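You operate a simulated robot arm through the tools that you are given. There is no shell and no other tool. Be economical: measure what you need, move in short steps, check, and stop when the job is done.

You are at the controls of a simulated robot arm. One attempt, no reset.

## Task
Crank the three onions on the rollers through the sizer.
Fine: swing the orange stop bar open first; each onion ends in the bay of its width; crank back home and close the bar. Where these are worked on the way, their far stop is far enough and under half their travel is too little: orange stop bar.

Only the result counts: the job must be done as asked and must still hold three seconds after the hand-in. Knocking over, shifting, dropping, spilling or breaking anything else fails it.

## Robot
A 7-joint arm with a two-finger parallel gripper, fixed in place. Base frame: the origin is at the foot of the arm, x ahead of it, y to its left, z up; the work surface is at about z = 0.003. Units: m, rad, N and s.
With the tool pointing down near the work surface it reaches from about 0.24 to 0.62 m from the base axis. Its first joint turns from -1.152 to 1.152 rad. Payload 2.6 kg.
The tool frame sits at the grasp point between the pads (the TCP): z along the fingers, y along the line on which they close. The tips reach 0.03 m beyond it. Largest opening 0.094 m; finger width 0.028, thickness 0.01; the body of the gripper, 0.05 by 0.096 m, starts 0.055 m behind the TCP.
Orientation is that of the tool frame in the base frame, as a unit quaternion [w, x, y, z]. With the fingers straight down and closing along the base's y, the tool's x points along the base's -x, its y along +y and its z along -z.

## Interface
- The arm moves only by the tool arm_command. Its argument "targets" is a list of rows, each an object of numbers (a shift or turn left out is 0, a gripper value left out holds the last): "x", "y", "z": the shift along the base's x, y, z in mm; "wx", "wy", "wz": the turn, a rotation vector about the base's x, y, z in degrees; "fingers": the opening, from 0 (shut) to 1 (fully open). In form: [{"x": .., "y": .., "z": .., "wx": .., "wy": .., "wz": .., "fingers": ..}, ...]. A call has 1 to 20 rows; each row shifts and turns the commanded pose from where the row before left it. Rows are played at 5 a second. More than 0.05 m and 0.15 rad between two rows, or a gripper value outside its range, and nothing of the call is played. A pose out of reach is approached as far as the arm can. The call stops where the force on the tool passes 70 N (or 10 N more than at its start, if that is more) or the arm is blocked; 0.2 s more then pass. Each finger travels about 0.072 m/s and halts on what it meets, pressing with about 37 N; the grip force reading is that of the motor and also rises with nothing between the fingers. The clock runs only during rows and for 0.2 s after the last one: add rows that do not move to give the fingers time. It gives the time, the measured TCP pose, the force on the tool (base axes), the opening and the grip force at its end, in the units of the frame above (readings bear some noise), with the torque about the TCP (base axes, N m) and any sound that the robot's microphone picked up.
- Cameras (640 x 400 px; columns grow to the right, rows downward): "scene" is fixed at [0.0195, 0.4242, 0.5752]; the picture's right is [-0.89, -0.45, 0.00], its down [-0.23, 0.46, -0.86] and it looks along [0.39, -0.77, -0.51] (base axes); focal length 310 px, centre (320, 200). "wrist" rides on the gripper at [0.076, 0.014, -0.103] in the tool frame; the picture's right is [-0.18, 0.98, 0.00], its down [-0.75, -0.14, -0.64] and it looks along [-0.63, -0.12, 0.77] (tool axes); focal length 243 px, centre (320, 200). There is no depth. A picture from a camera that has moved, and an enlarged one, comes with that camera's place and axes in the base frame and with its lens. The place of the scene camera against the robot may be out by one fixed shift of up to 0.012 m in any direction.
- camera(camera): a new picture of that camera. No time passes.
- inspect(camera, box): a new picture of the part [left, top, right, bottom] of that camera's present view, enlarged. No time passes.
- job_done(): hands the job in; it is judged then, once.

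Go step by step. Nothing tells you positions but the pictures and the camera data: compare them with the known pose of the tool, close in by small moves and look again before you grip or let go. The budget is 120 turns and 64 pictures, counting those below and the enlarged ones. Unless the task says otherwise, let go and move clear before handing in, and close with one line.

The tools are called after "Emit:" as name(argument=value, ...) on one line, values as JSON. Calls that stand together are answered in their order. arm_command: Moves the arm, as the interface text tells. Its arguments: {"type":"object","properties":{"targets":{"type":"array"}},"required":["targets"]} The other tools are called the same way: camera (camera) takes a picture; inspect (camera, box) takes an enlarged picture of a part of a camera's view; job_done () hands the job in.

At the start:

```text
t: 0.0
tcp_pos: [0.3603, 0.0162, 0.3791]
orientation: [-0.001, 0.0, 1.0, 0.001]
wrist_force: [0.3, -0.5, -0.4]
moment: [0.05, -0.01, -0.02]
opening: 0.0939
gripper_force: 0.1
```

scene: 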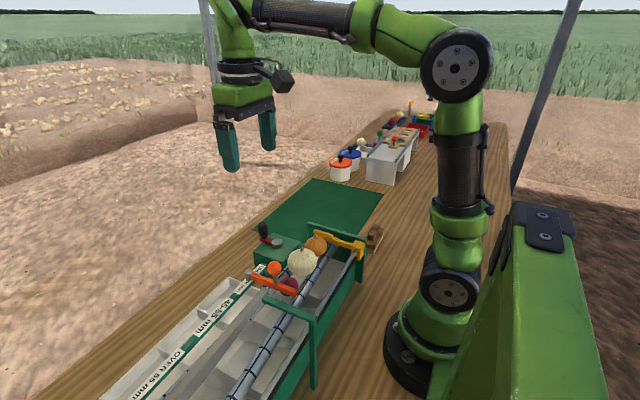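
wrist: 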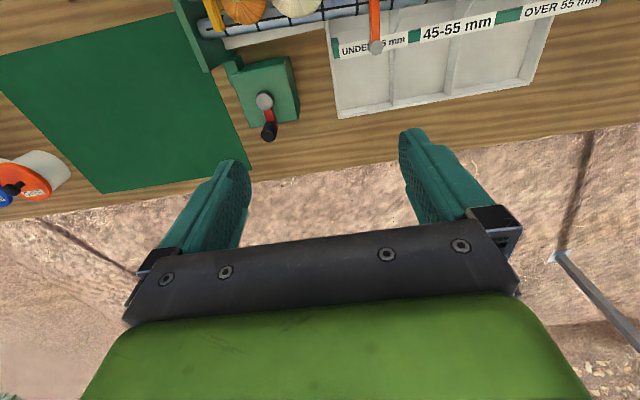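

I see a sizer with rollers, an orange stop bar, a crank on a green box and labelled bays. I'll take enlarged views first.

Emit:
inspect(camera="scene", box=[200, 200, 400, 325])

Emit:
inspect(camera="scene", box=[80, 200, 400, 400])

Emit:
inspect(camera="wrist", box=[160, 0, 400, 150])

```text
3.20 times, centred on (300, 262) of scene
camera zoom: at [0.0195, 0.4242, 0.5752], right [-0.89, -0.45, 0.0], down [-0.23, 0.46, -0.86], along [0.39, -0.77, -0.51], focal length 992 px, centre (384, 0)
```

zoom: 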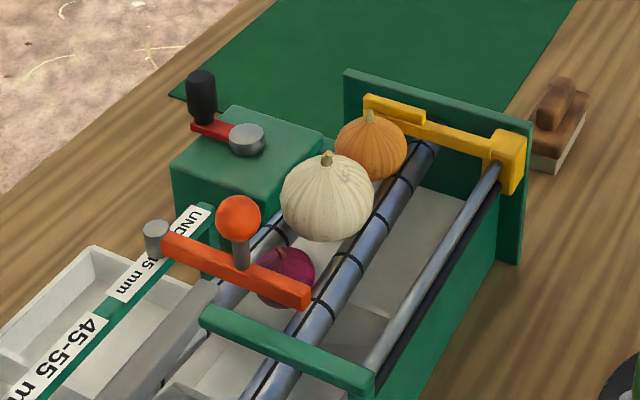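

```text
2.00 times, centred on (240, 300) of scene
camera zoom: at [0.0195, 0.4242, 0.5752], right [-0.89, -0.45, 0.0], down [-0.23, 0.46, -0.86], along [0.39, -0.77, -0.51], focal length 620 px, centre (480, 0)
```

zoom: 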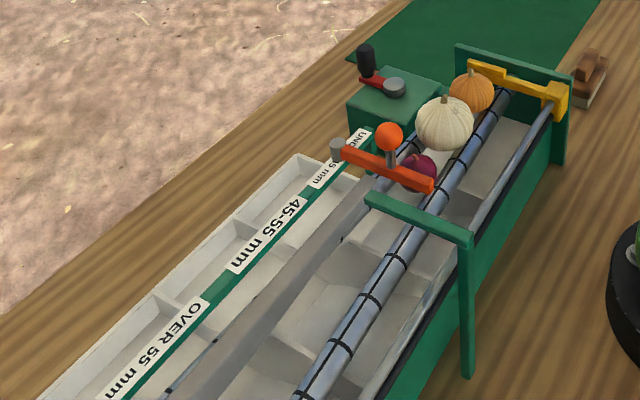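

```text
2.67 times, centred on (280, 75) of wrist
camera zoom: at [0.2845, 0.0307, 0.482], right [0.18, 0.98, 0.0], down [0.75, -0.14, 0.64], along [0.63, -0.12, -0.77], focal length 647 px, centre (427, 533)
```

zoom: 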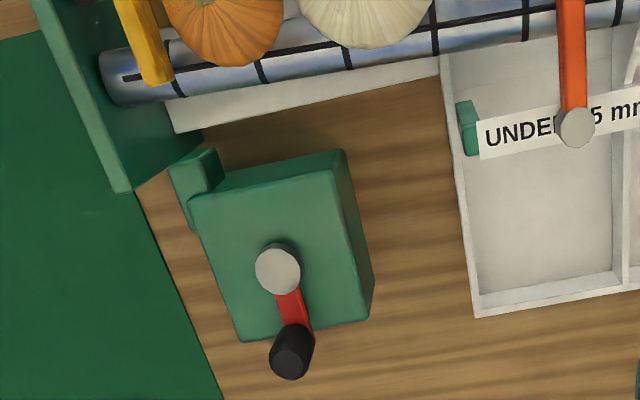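

I take the crank pivot to be near (0.39,-0.08,0.086), with the black handle near (0.43,-0.08,0.12). I'll move back to see the stop bar from the wrist.

Emit:
arm_command(targets=[{"x": -40}, {"x": -40, "y": 0, "z": 20}, {"x": -20, "y": 0, "z": 20}, {}])

Emit:
camera(camera="wrist")

```text
t: 1.0
tcp_pos: [0.2596, 0.0178, 0.4195]
orientation: [0.0, -0.001, 1.0, 0.0]
wrist_force: [0.7, -0.2, -0.6]
moment: [0.01, -0.03, 0.03]
opening: 0.094
gripper_force: 0.0
```

```text
58 pictures are left
camera wrist: at [0.1844, 0.0315, 0.5223], right [0.18, 0.98, 0.0], down [0.75, -0.14, 0.64], along [0.63, -0.12, -0.77], focal length 243 px, centre (320, 200)
```

wrist: 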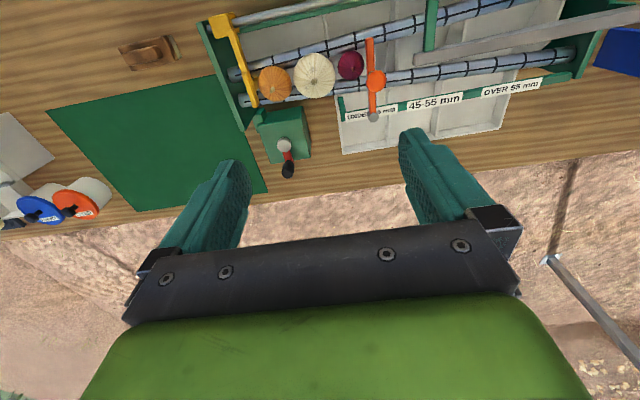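

Emit:
inspect(camera="wrist", box=[200, 0, 440, 150])

Emit:
inspect(camera="wrist", box=[400, 0, 640, 150])

```text
2.67 times, centred on (320, 75) of wrist
camera zoom: at [0.1844, 0.0315, 0.5223], right [0.18, 0.98, 0.0], down [0.75, -0.14, 0.64], along [0.63, -0.12, -0.77], focal length 647 px, centre (320, 533)
```

zoom: 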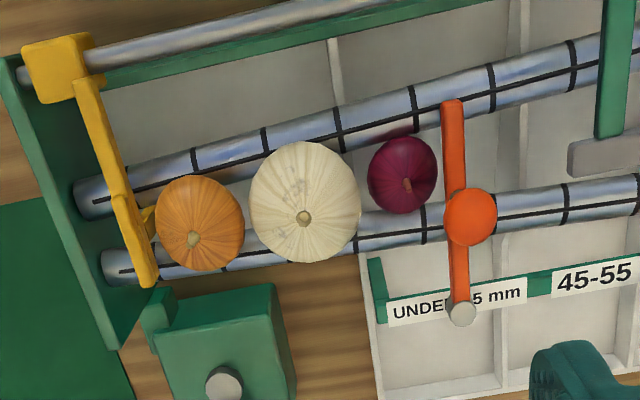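

```text
2.67 times, centred on (520, 75) of wrist
camera zoom: at [0.1844, 0.0315, 0.5223], right [0.18, 0.98, 0.0], down [0.75, -0.14, 0.64], along [0.63, -0.12, -0.77], focal length 647 px, centre (-213, 533)
```

zoom: 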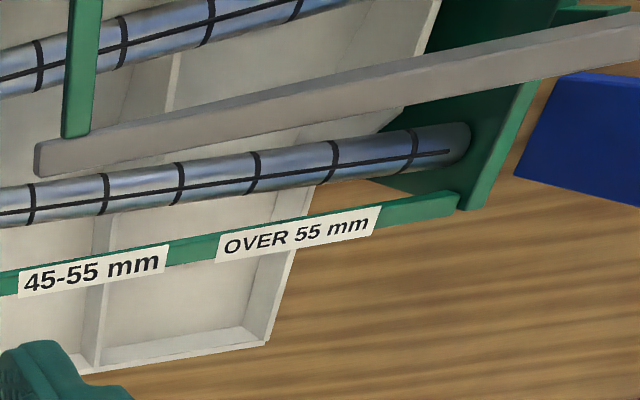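

The stop bar pivots near (0.343,0.086) and its ball is near (0.281,0.087,0.18), with the bar pointing at -x. I'll move above the ball with the fingers half open and check.

Emit:
arm_command(targets=[{"x": 21, "y": 35, "z": -20, "fingers": 0.5}, {"y": 34, "z": -35}, {"z": -45}, {"z": -40}, {"z": -20}, {}])

Emit:
inspect(camera="scene", box=[200, 150, 400, 325])

Emit:
camera(camera="wrist")

```text
t: 2.4
tcp_pos: [0.2836, 0.0867, 0.2574]
orientation: [0.001, 0.001, 1.0, 0.0]
wrist_force: [-0.4, 0.4, -0.6]
moment: [-0.01, -0.02, 0.01]
opening: 0.047
gripper_force: 0.1
```

```text
2.29 times, centred on (300, 238) of scene
camera zoom: at [0.0195, 0.4242, 0.5752], right [-0.89, -0.45, 0.0], down [-0.23, 0.46, -0.86], along [0.39, -0.77, -0.51], focal length 709 px, centre (366, 114)
```

zoom: 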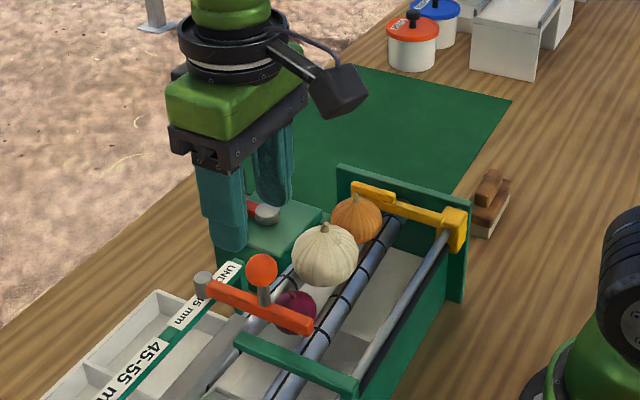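

```text
54 pictures are left
camera wrist: at [0.2078, 0.1003, 0.361], right [0.18, 0.98, 0.0], down [0.75, -0.14, 0.64], along [0.63, -0.12, -0.77], focal length 243 px, centre (320, 200)
```

wrist: 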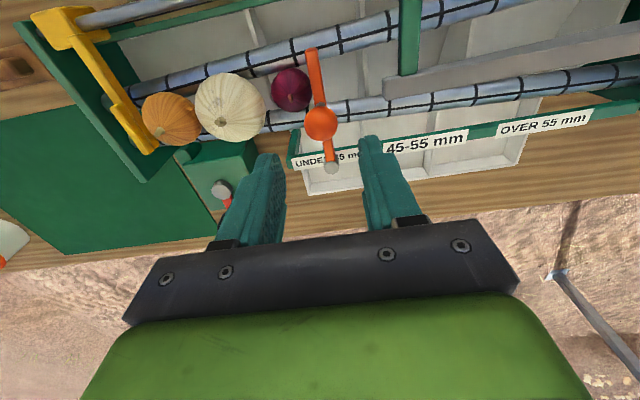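

The wrist view confirms the ball at about (0.281,0.0865,0.183). I'll descend around it and close gently.

Emit:
arm_command(targets=[{"x": -2.5, "z": -30}, {"z": -20}, {"z": -12}, {}, {"fingers": 0.3}, {"fingers": 0.2}, {}, {}])

Emit:
inspect(camera="scene", box=[200, 200, 360, 300])

Emit:
inspect(camera="wrist", box=[160, 0, 480, 200])

```text
t: 4.2
tcp_pos: [0.2796, 0.0873, 0.1966]
orientation: [-0.001, -0.002, 1.0, 0.002]
wrist_force: [1.3, 27.2, -8.4]
moment: [0.2, -0.44, 0.18]
opening: 0.0251
gripper_force: 45.2
```

```text
4.00 times, centred on (280, 250) of scene
camera zoom: at [0.0195, 0.4243, 0.5751], right [-0.89, -0.45, 0.0], down [-0.23, 0.46, -0.86], along [0.39, -0.77, -0.51], focal length 1240 px, centre (480, 0)
```

zoom: 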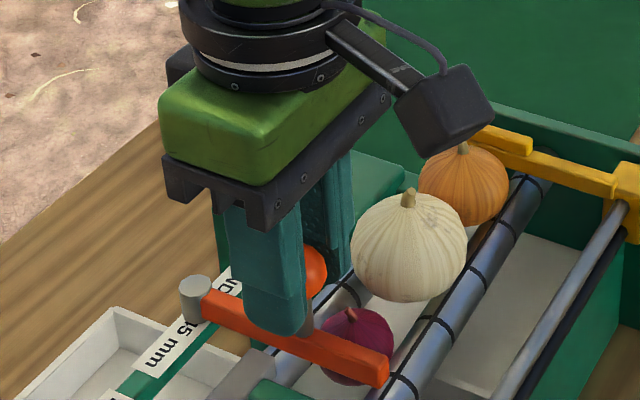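

```text
2.00 times, centred on (320, 100) of wrist
camera zoom: at [0.2041, 0.1006, 0.3002], right [0.18, 0.98, 0.0], down [0.75, -0.14, 0.64], along [0.63, -0.11, -0.77], focal length 485 px, centre (320, 400)
```

zoom: 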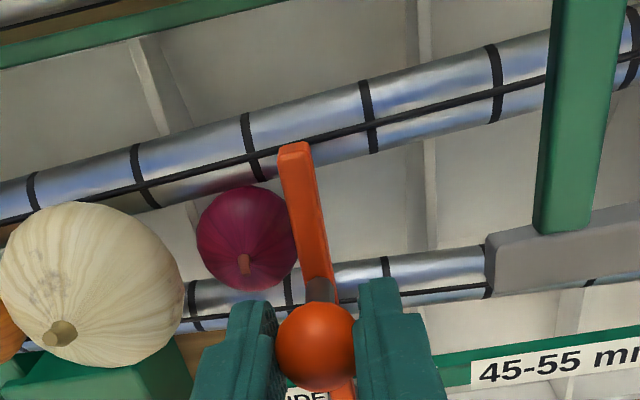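

The ball is held, and the reaction shows the bar is blocked toward -y. I'll swing it toward +y along its arc.

Emit:
arm_command(targets=[{"x": 0.3, "y": 6.7, "wz": -6}, {"x": 1.1, "y": 6.6, "wz": -6}, {"x": 1.7, "y": 6.5, "wz": -6}, {}])

Emit:
inspect(camera="scene", box=[200, 200, 360, 300])

```text
t: 5.2
tcp_pos: [0.2835, 0.105, 0.196]
orientation: [0.0, 0.158, 0.987, 0.0]
wrist_force: [-0.6, -6.2, 0.8]
moment: [0.0, 0.35, -0.4]
opening: 0.0249
gripper_force: 44.9
```

```text
4.00 times, centred on (280, 250) of scene
camera zoom: at [0.0195, 0.4242, 0.5752], right [-0.89, -0.45, 0.0], down [-0.23, 0.46, -0.86], along [0.39, -0.77, -0.51], focal length 1240 px, centre (480, 0)
```

zoom: 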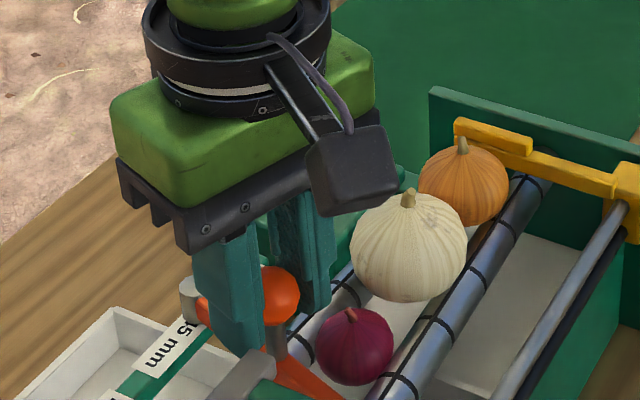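

The bar swings freely with low force, so I'll continue along the arc.

Emit:
arm_command(targets=[{"x": 2.4, "y": 6.25, "wz": -6}, {"x": 3.04, "y": 5.97, "wz": -6}, {"x": 3.65, "y": 5.62, "wz": -6}, {"x": 4.22, "y": 5.2, "wz": -6}, {"x": 4.74, "y": 4.74, "wz": -6}, {"x": 5.2, "y": 4.22, "wz": -6}, {"x": 5.62, "y": 3.65, "wz": -6}, {}])

Emit:
inspect(camera="scene", box=[160, 200, 360, 325])

```text
t: 7.0
tcp_pos: [0.3116, 0.141, 0.1966]
orientation: [0.0, 0.499, 0.866, 0.0]
wrist_force: [-2.2, 4.5, 9.0]
moment: [0.35, 0.19, -0.01]
opening: 0.0249
gripper_force: 45.0
```

```text
3.20 times, centred on (260, 262) of scene
camera zoom: at [0.0195, 0.4242, 0.5752], right [-0.89, -0.45, 0.0], down [-0.23, 0.46, -0.86], along [0.39, -0.77, -0.51], focal length 992 px, centre (512, 0)
```

zoom: 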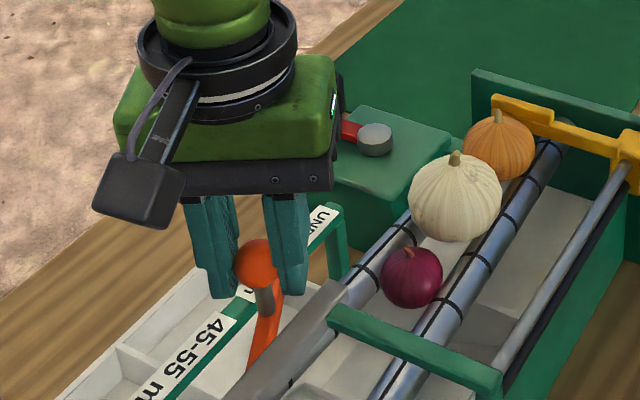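

It is at about 60° and still swinging. I'll continue toward the far stop.

Emit:
arm_command(targets=[{"x": 5.97, "y": 3.04, "wz": -6}, {"x": 6.25, "y": 2.4, "wz": -6}, {"x": 6.47, "y": 1.73, "wz": -6}, {"x": 6.62, "y": 1.05, "wz": -6}, {"x": 6.69, "y": 0.35, "wz": -6}, {}])

Emit:
inspect(camera="scene", box=[160, 200, 360, 325])

```text
t: 8.4
tcp_pos: [0.3427, 0.1493, 0.1965]
orientation: [-0.001, 0.707, 0.707, -0.001]
wrist_force: [-12.8, 10.7, 8.6]
moment: [0.27, 0.13, -0.01]
opening: 0.0254
gripper_force: 45.2
```

```text
3.20 times, centred on (260, 262) of scene
camera zoom: at [0.0194, 0.4242, 0.5752], right [-0.89, -0.45, 0.0], down [-0.23, 0.46, -0.86], along [0.39, -0.77, -0.51], focal length 992 px, centre (512, 0)
```

zoom: 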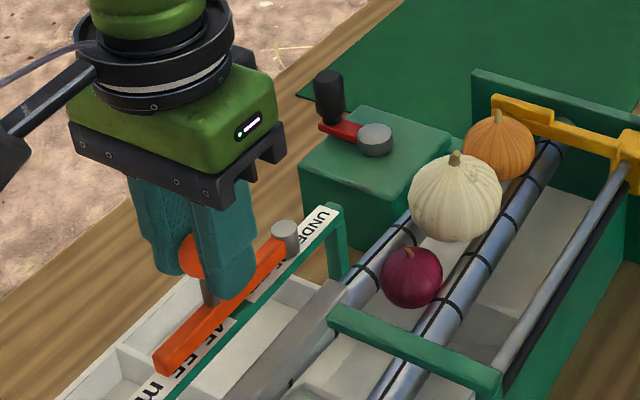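

The bar is at 90° with some resistance. I'll nudge further to find the stop.

Emit:
arm_command(targets=[{"x": 5, "y": -0.3, "wz": -4}, {"x": 4, "y": -0.6, "wz": -4}, {}])

Emit:
inspect(camera="scene", box=[160, 200, 360, 325])

```text
t: 9.0
tcp_pos: [0.3424, 0.1486, 0.1955]
orientation: [-0.01, 0.751, 0.66, -0.013]
wrist_force: [-12.9, -4.5, 9.0]
moment: [-0.12, 0.22, 0.09]
opening: 0.0249
gripper_force: 44.7
stopped in row 2: the force on the tool passed its limit at 74 N (the readings are from after the stop); the commanded pose is now the measured one
```

```text
3.20 times, centred on (260, 262) of scene
camera zoom: at [0.0195, 0.4242, 0.5752], right [-0.89, -0.45, 0.0], down [-0.23, 0.46, -0.86], along [0.39, -0.77, -0.51], focal length 992 px, centre (512, 0)
```

zoom: 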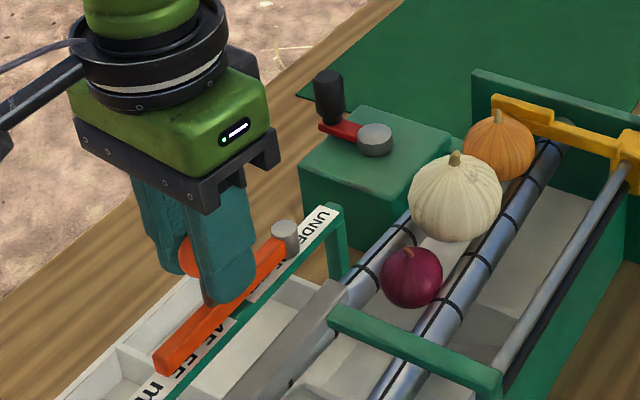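

The bar is at its far stop. I'll release it, rise, turn the tool back and go above the crank handle.

Emit:
arm_command(targets=[{"x": -1}, {"fingers": 0.5}, {}, {"wy": -1.9}, {"z": 30}, {"z": 40}, {"wz": 8}, {"wz": 8.4}, {"wz": 8.4}, {"wz": 8.4}, {}])

Emit:
arm_command(targets=[{"wz": 8.2, "y": -30, "x": 10}, {"wz": 8, "y": -40, "x": 10}, {"wz": 8, "y": -40, "x": 15}, {"wz": 8, "y": -40, "x": 15}, {"wz": 8, "y": -40, "x": 15}, {"wz": 8, "y": -36, "x": 15}, {"wz": 8, "x": 8}, {"wz": 8}, {}])

Emit:
camera(camera="wrist")

Emit:
camera(camera="scene")

```text
t: 11.4
tcp_pos: [0.3434, 0.1492, 0.265]
orientation: [0.002, 0.532, 0.847, 0.002]
wrist_force: [-0.1, 0.4, -0.6]
moment: [0.0, 0.01, 0.0]
opening: 0.0472
gripper_force: 0.1
```

```text
t: 13.4
tcp_pos: [0.4303, -0.0789, 0.265]
orientation: [0.001, 0.0, 1.0, 0.002]
wrist_force: [0.1, -0.4, -1.3]
moment: [0.0, 0.04, 0.01]
opening: 0.0468
gripper_force: 0.0
```

```text
47 pictures are left
camera wrist: at [0.3539, -0.0651, 0.3675], right [0.18, 0.98, 0.0], down [0.75, -0.14, 0.64], along [0.63, -0.11, -0.77], focal length 243 px, centre (320, 200)
```

wrist: 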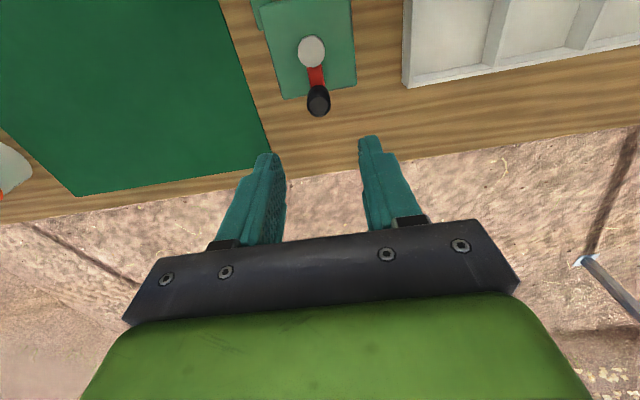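

```text
46 pictures are left
```

scene: 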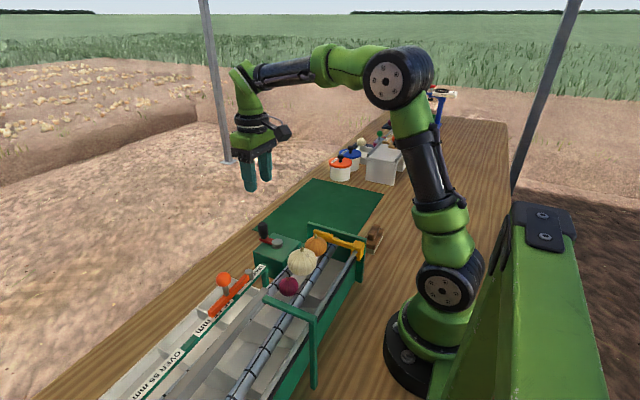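

The handle is at (0.430,-0.079) and the pivot at (0.392,-0.079), a radius of about 38 mm. I'll descend and grip the handle.

Emit:
arm_command(targets=[{"z": -45}, {"z": -45}, {"z": -30}, {"z": -23}, {}, {"fingers": 0.35}, {"fingers": 0.2}, {}, {}])

Emit:
inspect(camera="scene", box=[200, 180, 360, 280])

Emit:
inspect(camera="wrist", box=[160, 0, 480, 200])

```text
t: 15.4
tcp_pos: [0.4324, -0.0796, 0.1205]
orientation: [0.001, 0.001, 1.0, 0.0]
wrist_force: [3.4, -16.8, -7.9]
moment: [-0.6, -0.29, -0.05]
opening: 0.0237
gripper_force: 44.8
```

```text
4.00 times, centred on (280, 230) of scene
camera zoom: at [0.0196, 0.4242, 0.5752], right [-0.89, -0.45, 0.0], down [-0.23, 0.46, -0.86], along [0.39, -0.77, -0.51], focal length 1240 px, centre (480, 80)
```

zoom: 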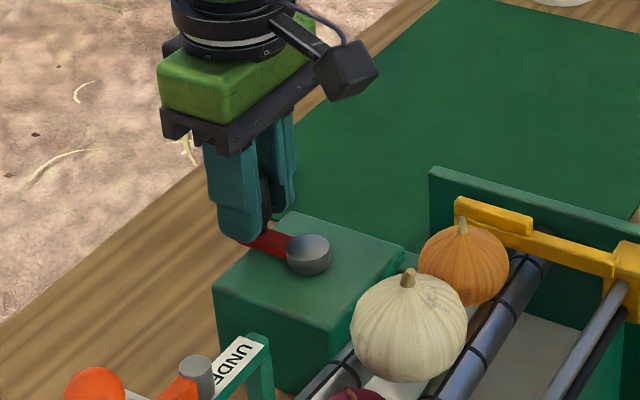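

```text
2.00 times, centred on (320, 100) of wrist
camera zoom: at [0.3554, -0.0657, 0.2237], right [0.19, 0.98, 0.0], down [0.75, -0.14, 0.64], along [0.63, -0.12, -0.77], focal length 485 px, centre (320, 400)
```

zoom: 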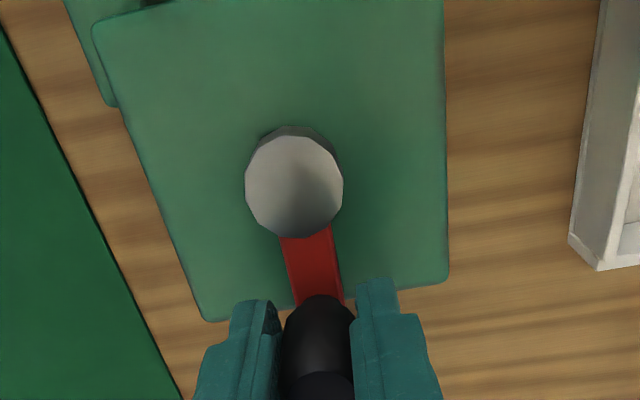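

The handle is gripped, and the reaction suggests +y is the blocked (home) side. I'll try a small clockwise turn toward -y.

Emit:
arm_command(targets=[{"y": -3.3, "x": -0.1}, {"y": -3.3, "x": -0.4}, {"y": -3.3, "x": -0.7}, {"y": -3.1, "x": -0.9}, {}])

Emit:
inspect(camera="scene", box=[200, 180, 400, 305])

```text
t: 16.6
tcp_pos: [0.4296, -0.0924, 0.1222]
orientation: [0.002, 0.0, 1.0, -0.001]
wrist_force: [31.5, -11.4, -32.3]
moment: [-0.36, 0.26, -0.01]
opening: 0.0236
gripper_force: 45.5
```

```text
3.20 times, centred on (300, 242) of scene
camera zoom: at [0.0197, 0.4242, 0.5752], right [-0.89, -0.45, 0.0], down [-0.23, 0.46, -0.86], along [0.39, -0.77, -0.51], focal length 992 px, centre (384, 64)
```

zoom: 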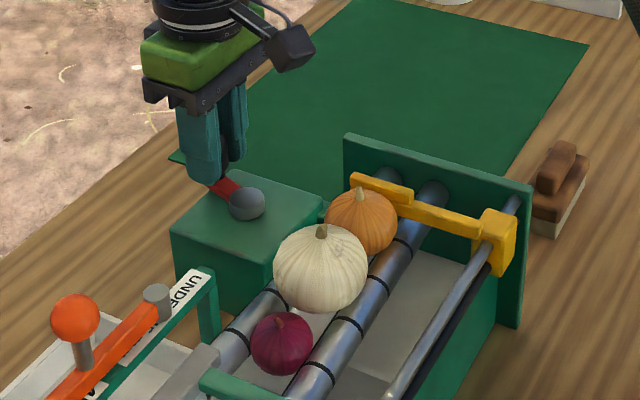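

The crank turns clockwise and drives the yellow pusher. The reading shows a mainly radial load, so I'll correct outward and continue in small steps.

Emit:
arm_command(targets=[{"x": 1.0, "y": -0.6}, {"x": -1.8, "y": -5.0}, {"x": -2.4, "y": -4.8}, {"x": -3.1, "y": -4.4}, {}])

```text
t: 17.8
tcp_pos: [0.4217, -0.1055, 0.1214]
orientation: [0.0, 0.0, 1.0, 0.002]
wrist_force: [9.2, -9.9, -24.2]
moment: [-0.57, -0.34, -0.02]
opening: 0.0235
gripper_force: 45.2
```

Forces are small and the circle estimate is good. I'll continue the turn.

Emit:
arm_command(targets=[{"x": -3.3, "y": -4.3}, {"x": -4.2, "y": -3.4}, {"x": -4.7, "y": -2.8}, {"x": -5.0, "y": -2.2}, {}])

Emit:
inspect(camera="scene", box=[200, 180, 400, 305])

```text
t: 19.0
tcp_pos: [0.4044, -0.1181, 0.1213]
orientation: [0.0, 0.001, 1.0, 0.001]
wrist_force: [4.0, -8.8, -24.3]
moment: [-0.66, -0.18, -0.02]
opening: 0.0235
gripper_force: 45.1
```

```text
3.20 times, centred on (300, 242) of scene
camera zoom: at [0.0196, 0.4242, 0.5752], right [-0.89, -0.45, 0.0], down [-0.23, 0.46, -0.86], along [0.39, -0.77, -0.51], focal length 992 px, centre (384, 64)
```

zoom: 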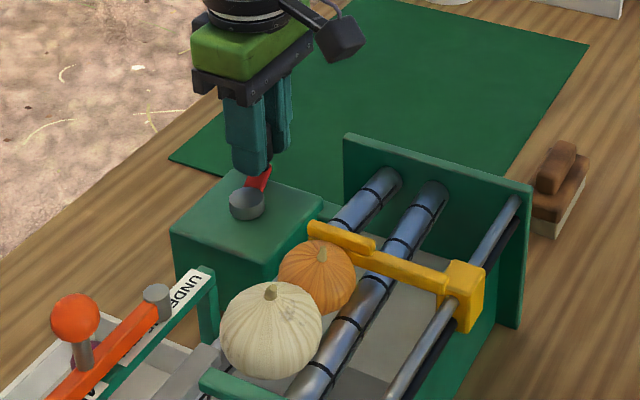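

The purple onion has left toward the first bay and the others are advancing. I'll continue.

Emit:
arm_command(targets=[{"x": -5.3, "y": -1.4}, {"x": -5.4, "y": -0.6, "z": -0.5}, {"x": -5.4, "y": 0}, {"x": -5.4, "y": 0.9}, {}])

Emit:
inspect(camera="scene", box=[80, 200, 400, 400])

```text
t: 20.2
tcp_pos: [0.3833, -0.1183, 0.1216]
orientation: [0.0, 0.001, 1.0, 0.002]
wrist_force: [-2.7, -15.0, -22.7]
moment: [-0.53, -0.14, -0.05]
opening: 0.0234
gripper_force: 44.5
```

```text
2.00 times, centred on (240, 300) of scene
camera zoom: at [0.0196, 0.4242, 0.5752], right [-0.89, -0.45, 0.0], down [-0.23, 0.46, -0.86], along [0.39, -0.77, -0.51], focal length 620 px, centre (480, 0)
```

zoom: 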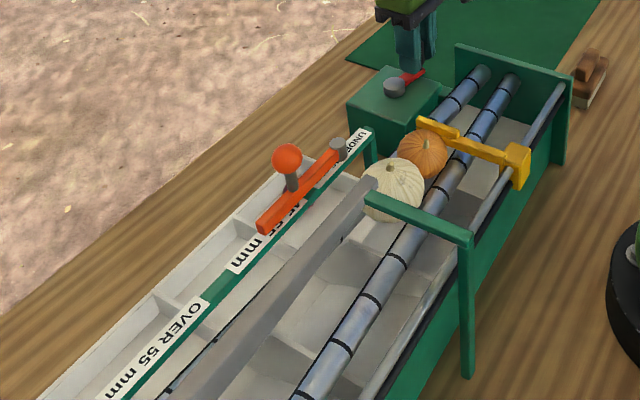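

The pusher advances steadily with low forces. I'll refine the centre to (0.393,-0.082) and keep going.

Emit:
arm_command(targets=[{"x": -5.0, "y": 2.3}, {"x": -4.8, "y": 3.0}, {"x": -4.3, "y": 3.3}, {"x": -3.9, "y": 3.8}, {"x": -3.4, "y": 4.2}, {}])

Emit:
inspect(camera="scene", box=[80, 200, 400, 400])

```text
t: 21.6
tcp_pos: [0.3619, -0.1026, 0.1216]
orientation: [-0.001, 0.0, 1.0, 0.001]
wrist_force: [-19.9, -12.9, -3.8]
moment: [-0.53, 0.16, 0.02]
opening: 0.0225
gripper_force: 45.5
```

```text
2.00 times, centred on (240, 300) of scene
camera zoom: at [0.0195, 0.4242, 0.5752], right [-0.89, -0.45, 0.0], down [-0.23, 0.46, -0.86], along [0.39, -0.77, -0.51], focal length 620 px, centre (480, 0)
```

zoom: 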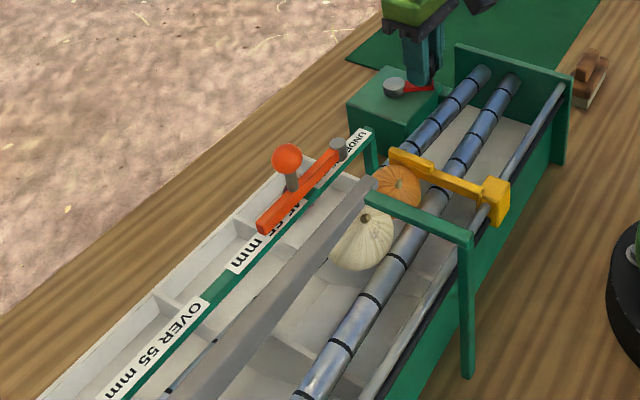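

Loads are light and radial. I'll widen the radius slightly and go on.

Emit:
arm_command(targets=[{"x": -3.4, "y": 4.2}, {"x": -2.2, "y": 5.0}, {"x": -1.4, "y": 5.3}, {"x": -0.6, "y": 5.4}, {"x": 0, "y": 5.4}, {}])

Emit:
inspect(camera="scene", box=[80, 200, 400, 400])

```text
t: 23.0
tcp_pos: [0.3538, -0.0762, 0.122]
orientation: [0.001, -0.001, 1.0, 0.003]
wrist_force: [6.3, -0.3, -18.3]
moment: [-0.32, -0.76, 0.0]
opening: 0.0223
gripper_force: 44.9
```

```text
2.00 times, centred on (240, 300) of scene
camera zoom: at [0.0196, 0.4242, 0.5752], right [-0.89, -0.45, 0.0], down [-0.23, 0.46, -0.86], along [0.39, -0.77, -0.51], focal length 620 px, centre (480, 0)
```

zoom: 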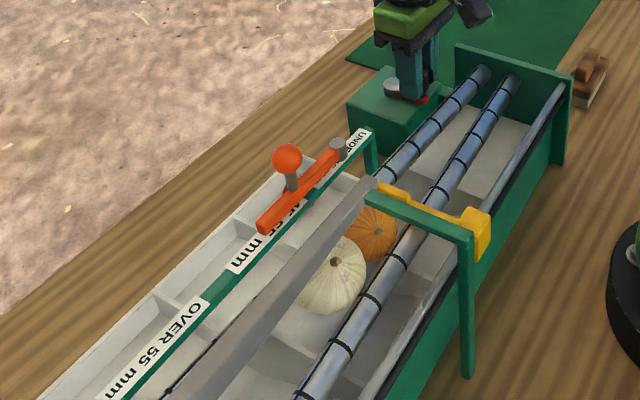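

Half a turn is done and onions and pusher are moving well. I'll continue.

Emit:
arm_command(targets=[{"x": 1.4, "y": 5.3}, {"x": 1.6, "y": 5.1}, {"x": 2.2, "y": 4.9}, {"x": 3.0, "y": 4.5}, {"x": 3.5, "y": 4.0}, {}])

Emit:
inspect(camera="scene", box=[80, 200, 400, 400])

```text
t: 24.4
tcp_pos: [0.3662, -0.0525, 0.1213]
orientation: [0.0, 0.002, 1.0, 0.002]
wrist_force: [-5.0, 4.2, -11.4]
moment: [-0.7, -0.24, -0.02]
opening: 0.0226
gripper_force: 45.1
```

```text
2.00 times, centred on (240, 300) of scene
camera zoom: at [0.0195, 0.4242, 0.5751], right [-0.89, -0.45, 0.0], down [-0.23, 0.46, -0.86], along [0.39, -0.77, -0.51], focal length 620 px, centre (480, 0)
```

zoom: 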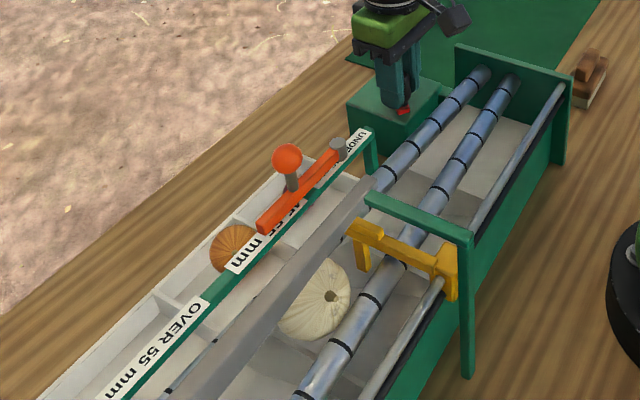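

The orange onion is in the 45-55 mm bay. I'll continue to push the white one on.

Emit:
arm_command(targets=[{"x": 4.0, "y": 3.5}, {"x": 4.5, "y": 3.0}, {"x": 4.9, "y": 2.2}, {"x": 5.1, "y": 1.6}, {"x": 5.3, "y": 0.9}, {}])

Emit:
inspect(camera="scene", box=[80, 200, 400, 400])

```text
t: 25.8
tcp_pos: [0.3926, -0.0403, 0.1213]
orientation: [0.002, -0.001, 1.0, 0.003]
wrist_force: [-2.0, 18.7, 5.5]
moment: [-0.56, 0.48, 0.01]
opening: 0.0227
gripper_force: 44.8
```

```text
2.00 times, centred on (240, 300) of scene
camera zoom: at [0.0195, 0.4242, 0.5751], right [-0.89, -0.45, 0.0], down [-0.23, 0.46, -0.86], along [0.39, -0.77, -0.51], focal length 620 px, centre (480, 0)
```

zoom: 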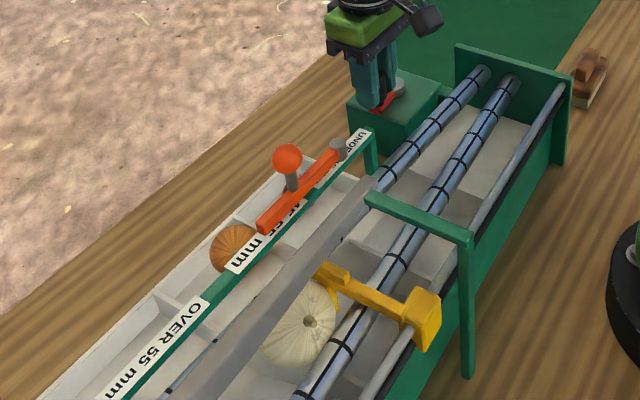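

The white onion is still riding the rollers. I'll continue with a slightly larger radius.

Emit:
arm_command(targets=[{"x": 5.5, "y": 1.3}, {"x": 5.4, "y": -0.6}, {"x": 5.4, "y": -1.5}, {"x": 5.0, "y": -2.1}, {"x": 4.8, "y": -2.8}, {}])

Emit:
inspect(camera="scene", box=[80, 200, 400, 400])

```text
t: 27.2
tcp_pos: [0.418, -0.0474, 0.1218]
orientation: [0.004, -0.001, 1.0, 0.002]
wrist_force: [11.6, 15.8, 10.5]
moment: [-0.38, -0.7, 0.02]
opening: 0.0225
gripper_force: 45.0
```

```text
2.00 times, centred on (240, 300) of scene
camera zoom: at [0.0195, 0.4242, 0.5751], right [-0.89, -0.45, 0.0], down [-0.23, 0.46, -0.86], along [0.39, -0.77, -0.51], focal length 620 px, centre (480, 0)
```

zoom: 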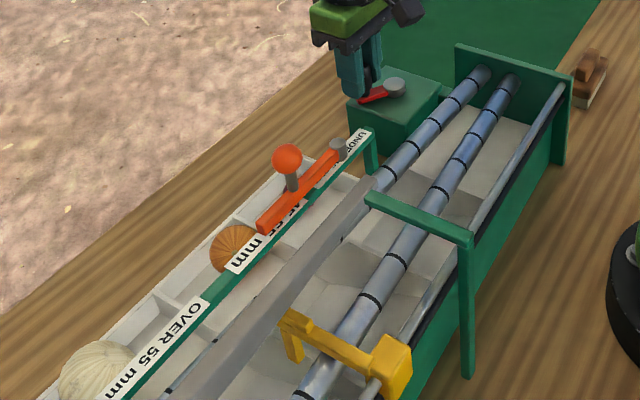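

The white onion is in the over-55 bay. I'll check the purple one before cranking back.

Emit:
inspect(camera="scene", box=[180, 240, 300, 315])

Emit:
inspect(camera="scene", box=[60, 300, 220, 400])

Emit:
camera(camera="wrist")

```text
5.33 times, centred on (240, 278) of scene
camera zoom: at [0.0195, 0.4242, 0.5751], right [-0.89, -0.45, 0.0], down [-0.23, 0.46, -0.86], along [0.39, -0.77, -0.51], focal length 1654 px, centre (747, -213)
```

zoom: 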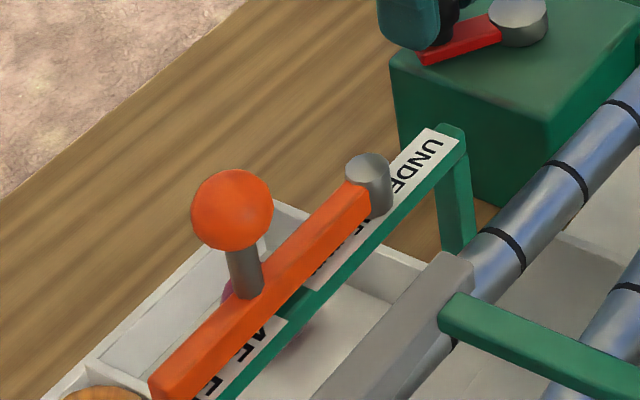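

```text
4.00 times, centred on (140, 350) of scene
camera zoom: at [0.0195, 0.4242, 0.5751], right [-0.89, -0.45, 0.0], down [-0.23, 0.46, -0.86], along [0.39, -0.77, -0.51], focal length 1240 px, centre (1040, -400)
```

zoom: 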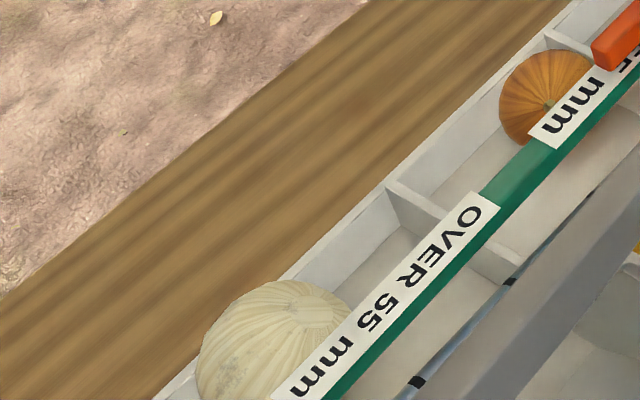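

```text
33 pictures are left
camera wrist: at [0.3409, -0.0338, 0.2248], right [0.18, 0.98, 0.01], down [0.75, -0.14, 0.65], along [0.64, -0.11, -0.76], focal length 243 px, centre (320, 200)
```

wrist: 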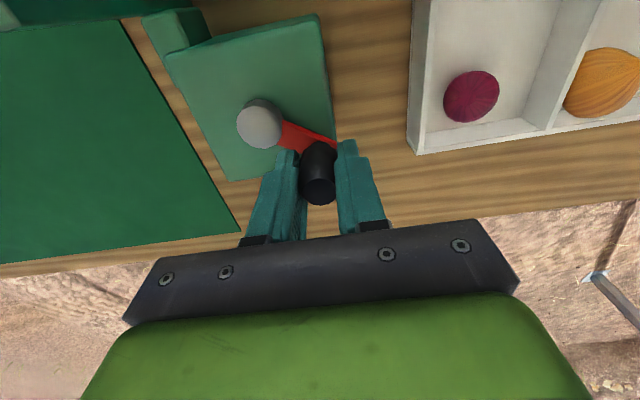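

All three onions are in their proper bays: purple under 45, orange 45-55, white over 55. Now I'll crank back by reversing the path.

Emit:
arm_command(targets=[{"x": -4.8, "y": 2.8}, {"x": -5.0, "y": 2.1}, {"x": -5.4, "y": 1.5}, {"x": -5.4, "y": 0.6}, {"x": -5.5, "y": -0.8}, {"x": -5.3, "y": -1.1}, {"x": -5.1, "y": -1.6}, {}])

Emit:
arm_command(targets=[{"x": -4.9, "y": -2.4}, {"x": -4.5, "y": -3.0}, {"x": -4.0, "y": -3.5}, {"x": -3.5, "y": -4.0}, {"x": -3.0, "y": -4.5}, {"x": -2.2, "y": -4.9}, {}])

```text
t: 29.0
tcp_pos: [0.3781, -0.0436, 0.1209]
orientation: [-0.002, 0.001, 1.0, 0.004]
wrist_force: [-10.5, 20.4, 14.3]
moment: [-0.51, 0.42, -0.02]
opening: 0.0226
gripper_force: 44.4
```

```text
t: 30.6
tcp_pos: [0.3582, -0.0661, 0.1223]
orientation: [0.0, 0.002, 1.0, 0.002]
wrist_force: [-12.4, 3.4, 18.3]
moment: [-0.51, 1.21, -0.02]
opening: 0.0224
gripper_force: 45.1
```

Reversing is smooth. I'll continue.

Emit:
arm_command(targets=[{"x": -2.1, "y": -5.1}, {"x": -0.9, "y": -5.4}, {"x": 0, "y": -5.4}, {"x": 0.6, "y": -5.4}, {"x": 1.4, "y": -5.3}, {"x": 2.2, "y": -5.0}, {"x": 2.8, "y": -4.7}, {}])

Emit:
inspect(camera="scene", box=[80, 200, 400, 400])

```text
t: 32.4
tcp_pos: [0.3621, -0.1025, 0.1211]
orientation: [0.001, -0.001, 1.0, 0.003]
wrist_force: [3.7, 2.6, -6.5]
moment: [-0.54, -0.9, 0.0]
opening: 0.0227
gripper_force: 45.3
```

```text
2.00 times, centred on (240, 300) of scene
camera zoom: at [0.0195, 0.4242, 0.5752], right [-0.89, -0.45, 0.0], down [-0.23, 0.46, -0.86], along [0.39, -0.77, -0.51], focal length 620 px, centre (480, 0)
```

zoom: 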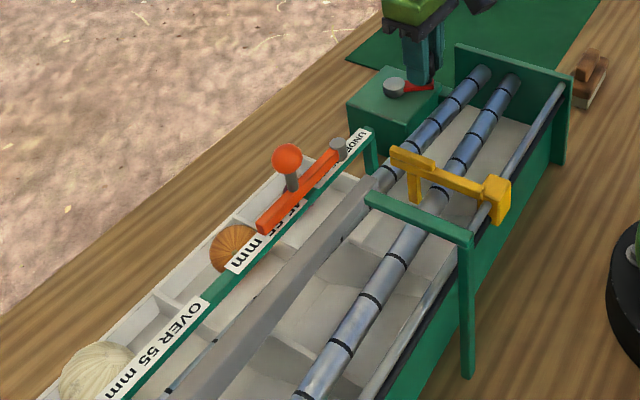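

The pusher is returning. I'll continue to about 65°.

Emit:
arm_command(targets=[{"x": 3.6, "y": -4.0}, {"x": 3.9, "y": -3.7}, {"x": 4.5, "y": -3.1}, {"x": 4.8, "y": -2.4}, {"x": 5.1, "y": -1.8}, {"x": 5.3, "y": -1.0}, {}])

Emit:
arm_command(targets=[{"x": 5.4, "y": -0.3}, {"x": 5.4, "y": 0.5}, {"x": 5.2, "y": 1.2}, {"x": 5.1, "y": 1.9}, {}])

```text
t: 34.0
tcp_pos: [0.3895, -0.1189, 0.1199]
orientation: [0.0, 0.001, 1.0, 0.002]
wrist_force: [-0.7, -5.6, -1.6]
moment: [-0.3, 1.06, -0.03]
opening: 0.0225
gripper_force: 44.7
```

```text
t: 35.2
tcp_pos: [0.4108, -0.117, 0.1212]
orientation: [0.0, 0.002, 1.0, 0.001]
wrist_force: [6.6, -18.9, -11.2]
moment: [-0.33, 0.39, 0.0]
opening: 0.0223
gripper_force: 44.9
```

Nearly home. I'll continue to about 9°.

Emit:
arm_command(targets=[{"x": 4.8, "y": 2.2}, {"x": 4.4, "y": 3.2}, {"x": 3.8, "y": 3.8}, {"x": 3.3, "y": 4.4}, {"x": 2.6, "y": 4.7}, {"x": 2.0, "y": 5.1}, {"x": 0.8, "y": 5.3}, {}])

Emit:
inspect(camera="scene", box=[200, 180, 400, 305])

```text
t: 37.0
tcp_pos: [0.4335, -0.088, 0.122]
orientation: [0.005, -0.002, 1.0, 0.002]
wrist_force: [31.1, -4.6, -14.1]
moment: [-0.07, -0.59, -0.02]
opening: 0.0228
gripper_force: 45.3
```

```text
3.20 times, centred on (300, 242) of scene
camera zoom: at [0.0196, 0.4242, 0.5752], right [-0.89, -0.45, 0.0], down [-0.23, 0.46, -0.86], along [0.39, -0.77, -0.51], focal length 992 px, centre (384, 64)
```

zoom: 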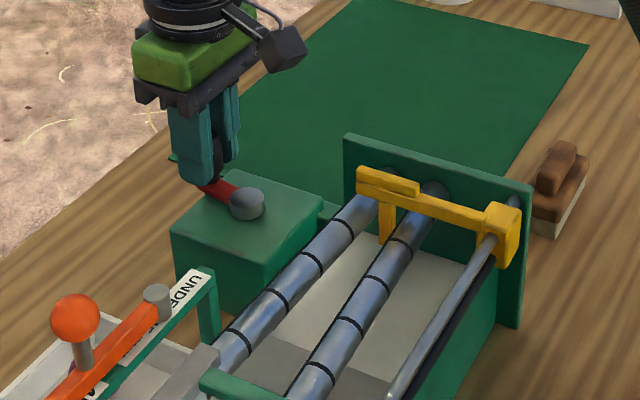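

The pusher is a bit short of home. I'll correct outward and continue to the home stop.

Emit:
arm_command(targets=[{"x": 1.2, "y": 3.0}, {"x": 0.0, "y": 3.0}, {"x": 0.0, "y": 2.0}, {"y": 1.5}, {}])

Emit:
inspect(camera="scene", box=[200, 180, 400, 305])

```text
t: 38.2
tcp_pos: [0.4344, -0.0801, 0.1221]
orientation: [0.004, 0.001, 1.0, 0.0]
wrist_force: [18.5, -16.6, 2.5]
moment: [0.01, 0.05, -0.01]
opening: 0.0227
gripper_force: 45.3
```

```text
3.20 times, centred on (300, 242) of scene
camera zoom: at [0.0195, 0.4242, 0.5752], right [-0.89, -0.45, 0.0], down [-0.23, 0.46, -0.86], along [0.39, -0.77, -0.51], focal length 992 px, centre (384, 64)
```

zoom: 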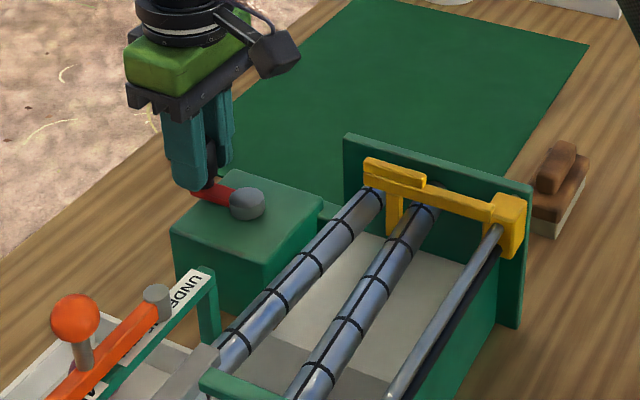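

The yellow pusher matches its starting place. I'll press a little to be sure of the stop, then release and rise.

Emit:
arm_command(targets=[{"y": 1.5}, {"y": 1}, {}])

```text
t: 39.0
tcp_pos: [0.4333, -0.0794, 0.1224]
orientation: [0.003, 0.002, 1.0, -0.002]
wrist_force: [9.5, -27.7, 6.2]
moment: [0.19, -0.9, -0.04]
opening: 0.0228
gripper_force: 45.2
```

The crank is at the home stop. I'll release, rise, and move to the stop bar's ball with the tool turned.

Emit:
arm_command(targets=[{"fingers": 0.5}, {}, {"z": 30}, {"z": 45}, {"z": 45}, {"z": 20, "wz": -8}, {"wz": -8, "y": 30, "x": -10}, {"wz": -8, "y": 40, "x": -15}, {"wz": -8, "y": 40, "x": -15}, {"wz": -8, "y": 40, "x": -15}, {"wz": -8, "y": 40, "x": -15}, {"wz": -8, "y": 38, "x": -15}, {"wz": -8}, {"wz": -8}, {"wz": -8}, {"wz": -8}, {"wz": -2}, {}])

Emit:
camera(camera="wrist")

Emit:
inspect(camera="scene", box=[80, 150, 400, 350])

```text
t: 42.8
tcp_pos: [0.3477, 0.1548, 0.2609]
orientation: [0.002, 0.709, 0.706, 0.0]
wrist_force: [-0.5, 0.4, -0.2]
moment: [-0.02, -0.03, 0.04]
opening: 0.0469
gripper_force: 0.1
```

```text
29 pictures are left
camera wrist: at [0.3615, 0.2293, 0.3646], right [0.98, -0.19, 0.0], down [-0.15, -0.75, 0.64], along [-0.12, -0.63, -0.77], focal length 243 px, centre (320, 200)
```

wrist: 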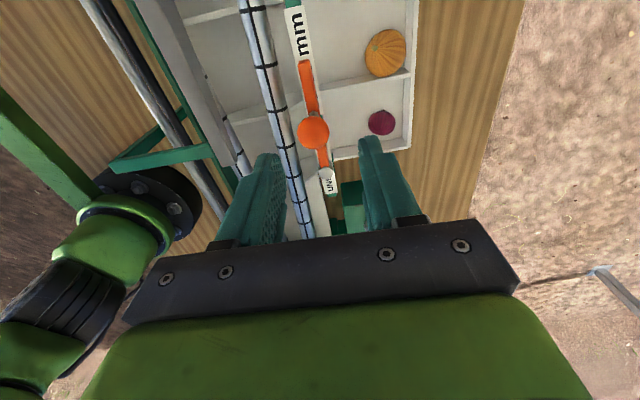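

```text
2.00 times, centred on (240, 250) of scene
camera zoom: at [0.0195, 0.4242, 0.5752], right [-0.89, -0.45, 0.0], down [-0.23, 0.46, -0.86], along [0.39, -0.77, -0.51], focal length 620 px, centre (480, 100)
```

zoom: 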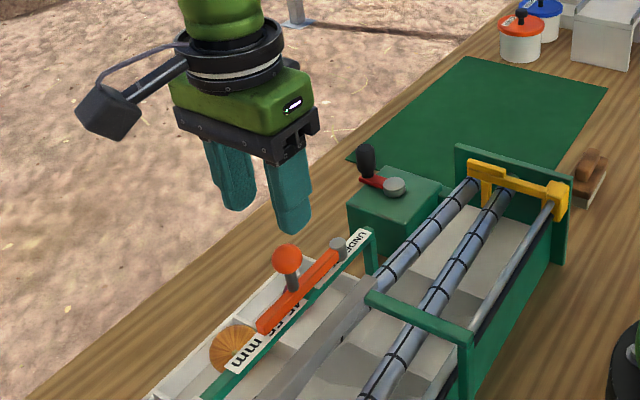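

The pusher stays home. I'll check the handle's look and the ball closely before gripping.

Emit:
inspect(camera="scene", box=[200, 200, 400, 325])

```text
3.20 times, centred on (300, 262) of scene
camera zoom: at [0.0195, 0.4242, 0.5752], right [-0.89, -0.45, 0.0], down [-0.23, 0.46, -0.86], along [0.39, -0.77, -0.51], focal length 992 px, centre (384, 0)
```

zoom: 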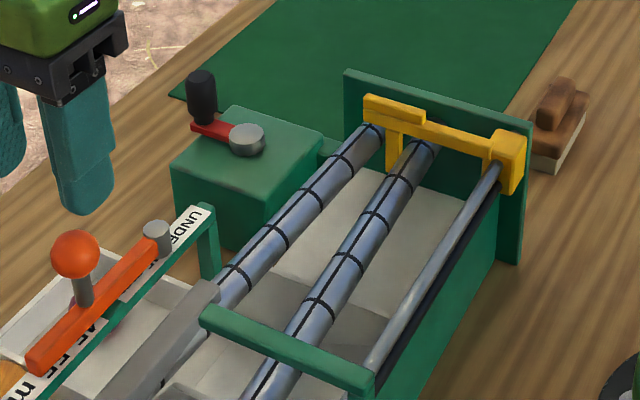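

The crank is as at the start. Now I'll descend on the ball at (0.342,0.150) and grip it.

Emit:
arm_command(targets=[{"x": -5.5, "y": -5, "z": -20}, {"z": -25}, {"z": -20}, {}, {"fingers": 0.3}, {"fingers": 0.2}, {}, {}])

Emit:
inspect(camera="scene", box=[160, 200, 360, 325])

```text
t: 44.6
tcp_pos: [0.3423, 0.148, 0.1961]
orientation: [0.002, 0.708, 0.706, 0.001]
wrist_force: [0.4, 1.5, -5.4]
moment: [0.16, -0.04, 0.02]
opening: 0.0247
gripper_force: 45.2
```

```text
3.20 times, centred on (260, 262) of scene
camera zoom: at [0.0195, 0.4242, 0.5751], right [-0.89, -0.45, 0.0], down [-0.23, 0.46, -0.86], along [0.39, -0.77, -0.51], focal length 992 px, centre (512, 0)
```

zoom: 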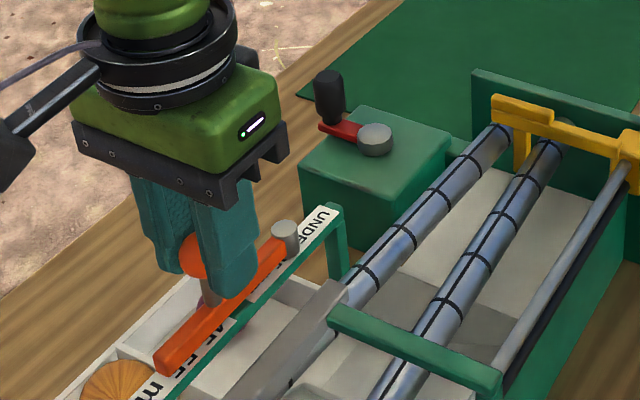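

The ball is gripped with low load. I'll swing the bar back along the arc.

Emit:
arm_command(targets=[{"x": -6.69, "y": -0.35, "wz": 6}, {"x": -6.62, "y": -1.05, "wz": 6}, {"x": -6.47, "y": -1.73, "wz": 6}, {"x": -6.25, "y": -2.4, "wz": 6}, {"x": -5.97, "y": -3.04, "wz": 6}, {"x": -5.62, "y": -3.65, "wz": 6}, {"x": -5.2, "y": -4.22, "wz": 6}, {}])

Emit:
arm_command(targets=[{"x": -4.74, "y": -4.74, "wz": 6}, {"x": -4.22, "y": -5.2, "wz": 6}, {"x": -3.65, "y": -5.62, "wz": 6}, {"x": -3.04, "y": -5.97, "wz": 6}, {"x": -2.4, "y": -6.25, "wz": 6}, {"x": -1.7, "y": -6.5, "wz": 6}, {}])

Emit:
arm_command(targets=[{"x": -1.1, "y": -6.6, "wz": 6}, {"x": -0.3, "y": -5.5, "wz": 6}, {}])

Emit:
inspect(camera="scene", box=[160, 200, 360, 325])

```text
t: 46.4
tcp_pos: [0.2991, 0.132, 0.1952]
orientation: [0.003, 0.406, 0.914, 0.001]
wrist_force: [10.6, -8.0, -24.8]
moment: [-0.41, -0.42, 0.13]
opening: 0.025
gripper_force: 45.3
```

```text
t: 48.0
tcp_pos: [0.2821, 0.0982, 0.1965]
orientation: [0.003, 0.102, 0.995, 0.003]
wrist_force: [22.4, -1.6, -0.3]
moment: [0.09, 0.03, 0.08]
opening: 0.0245
gripper_force: 45.1
```

```text
t: 48.8
tcp_pos: [0.2799, 0.088, 0.1973]
orientation: [0.004, -0.003, 1.0, 0.003]
wrist_force: [21.4, 21.7, -0.6]
moment: [0.32, -0.79, 0.0]
opening: 0.0246
gripper_force: 44.9
```

```text
3.20 times, centred on (260, 262) of scene
camera zoom: at [0.0195, 0.4243, 0.5751], right [-0.89, -0.45, 0.0], down [-0.23, 0.46, -0.86], along [0.39, -0.77, -0.51], focal length 992 px, centre (512, 0)
```

zoom: 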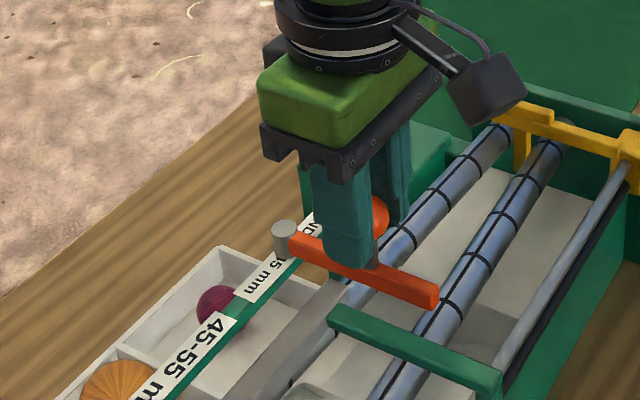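

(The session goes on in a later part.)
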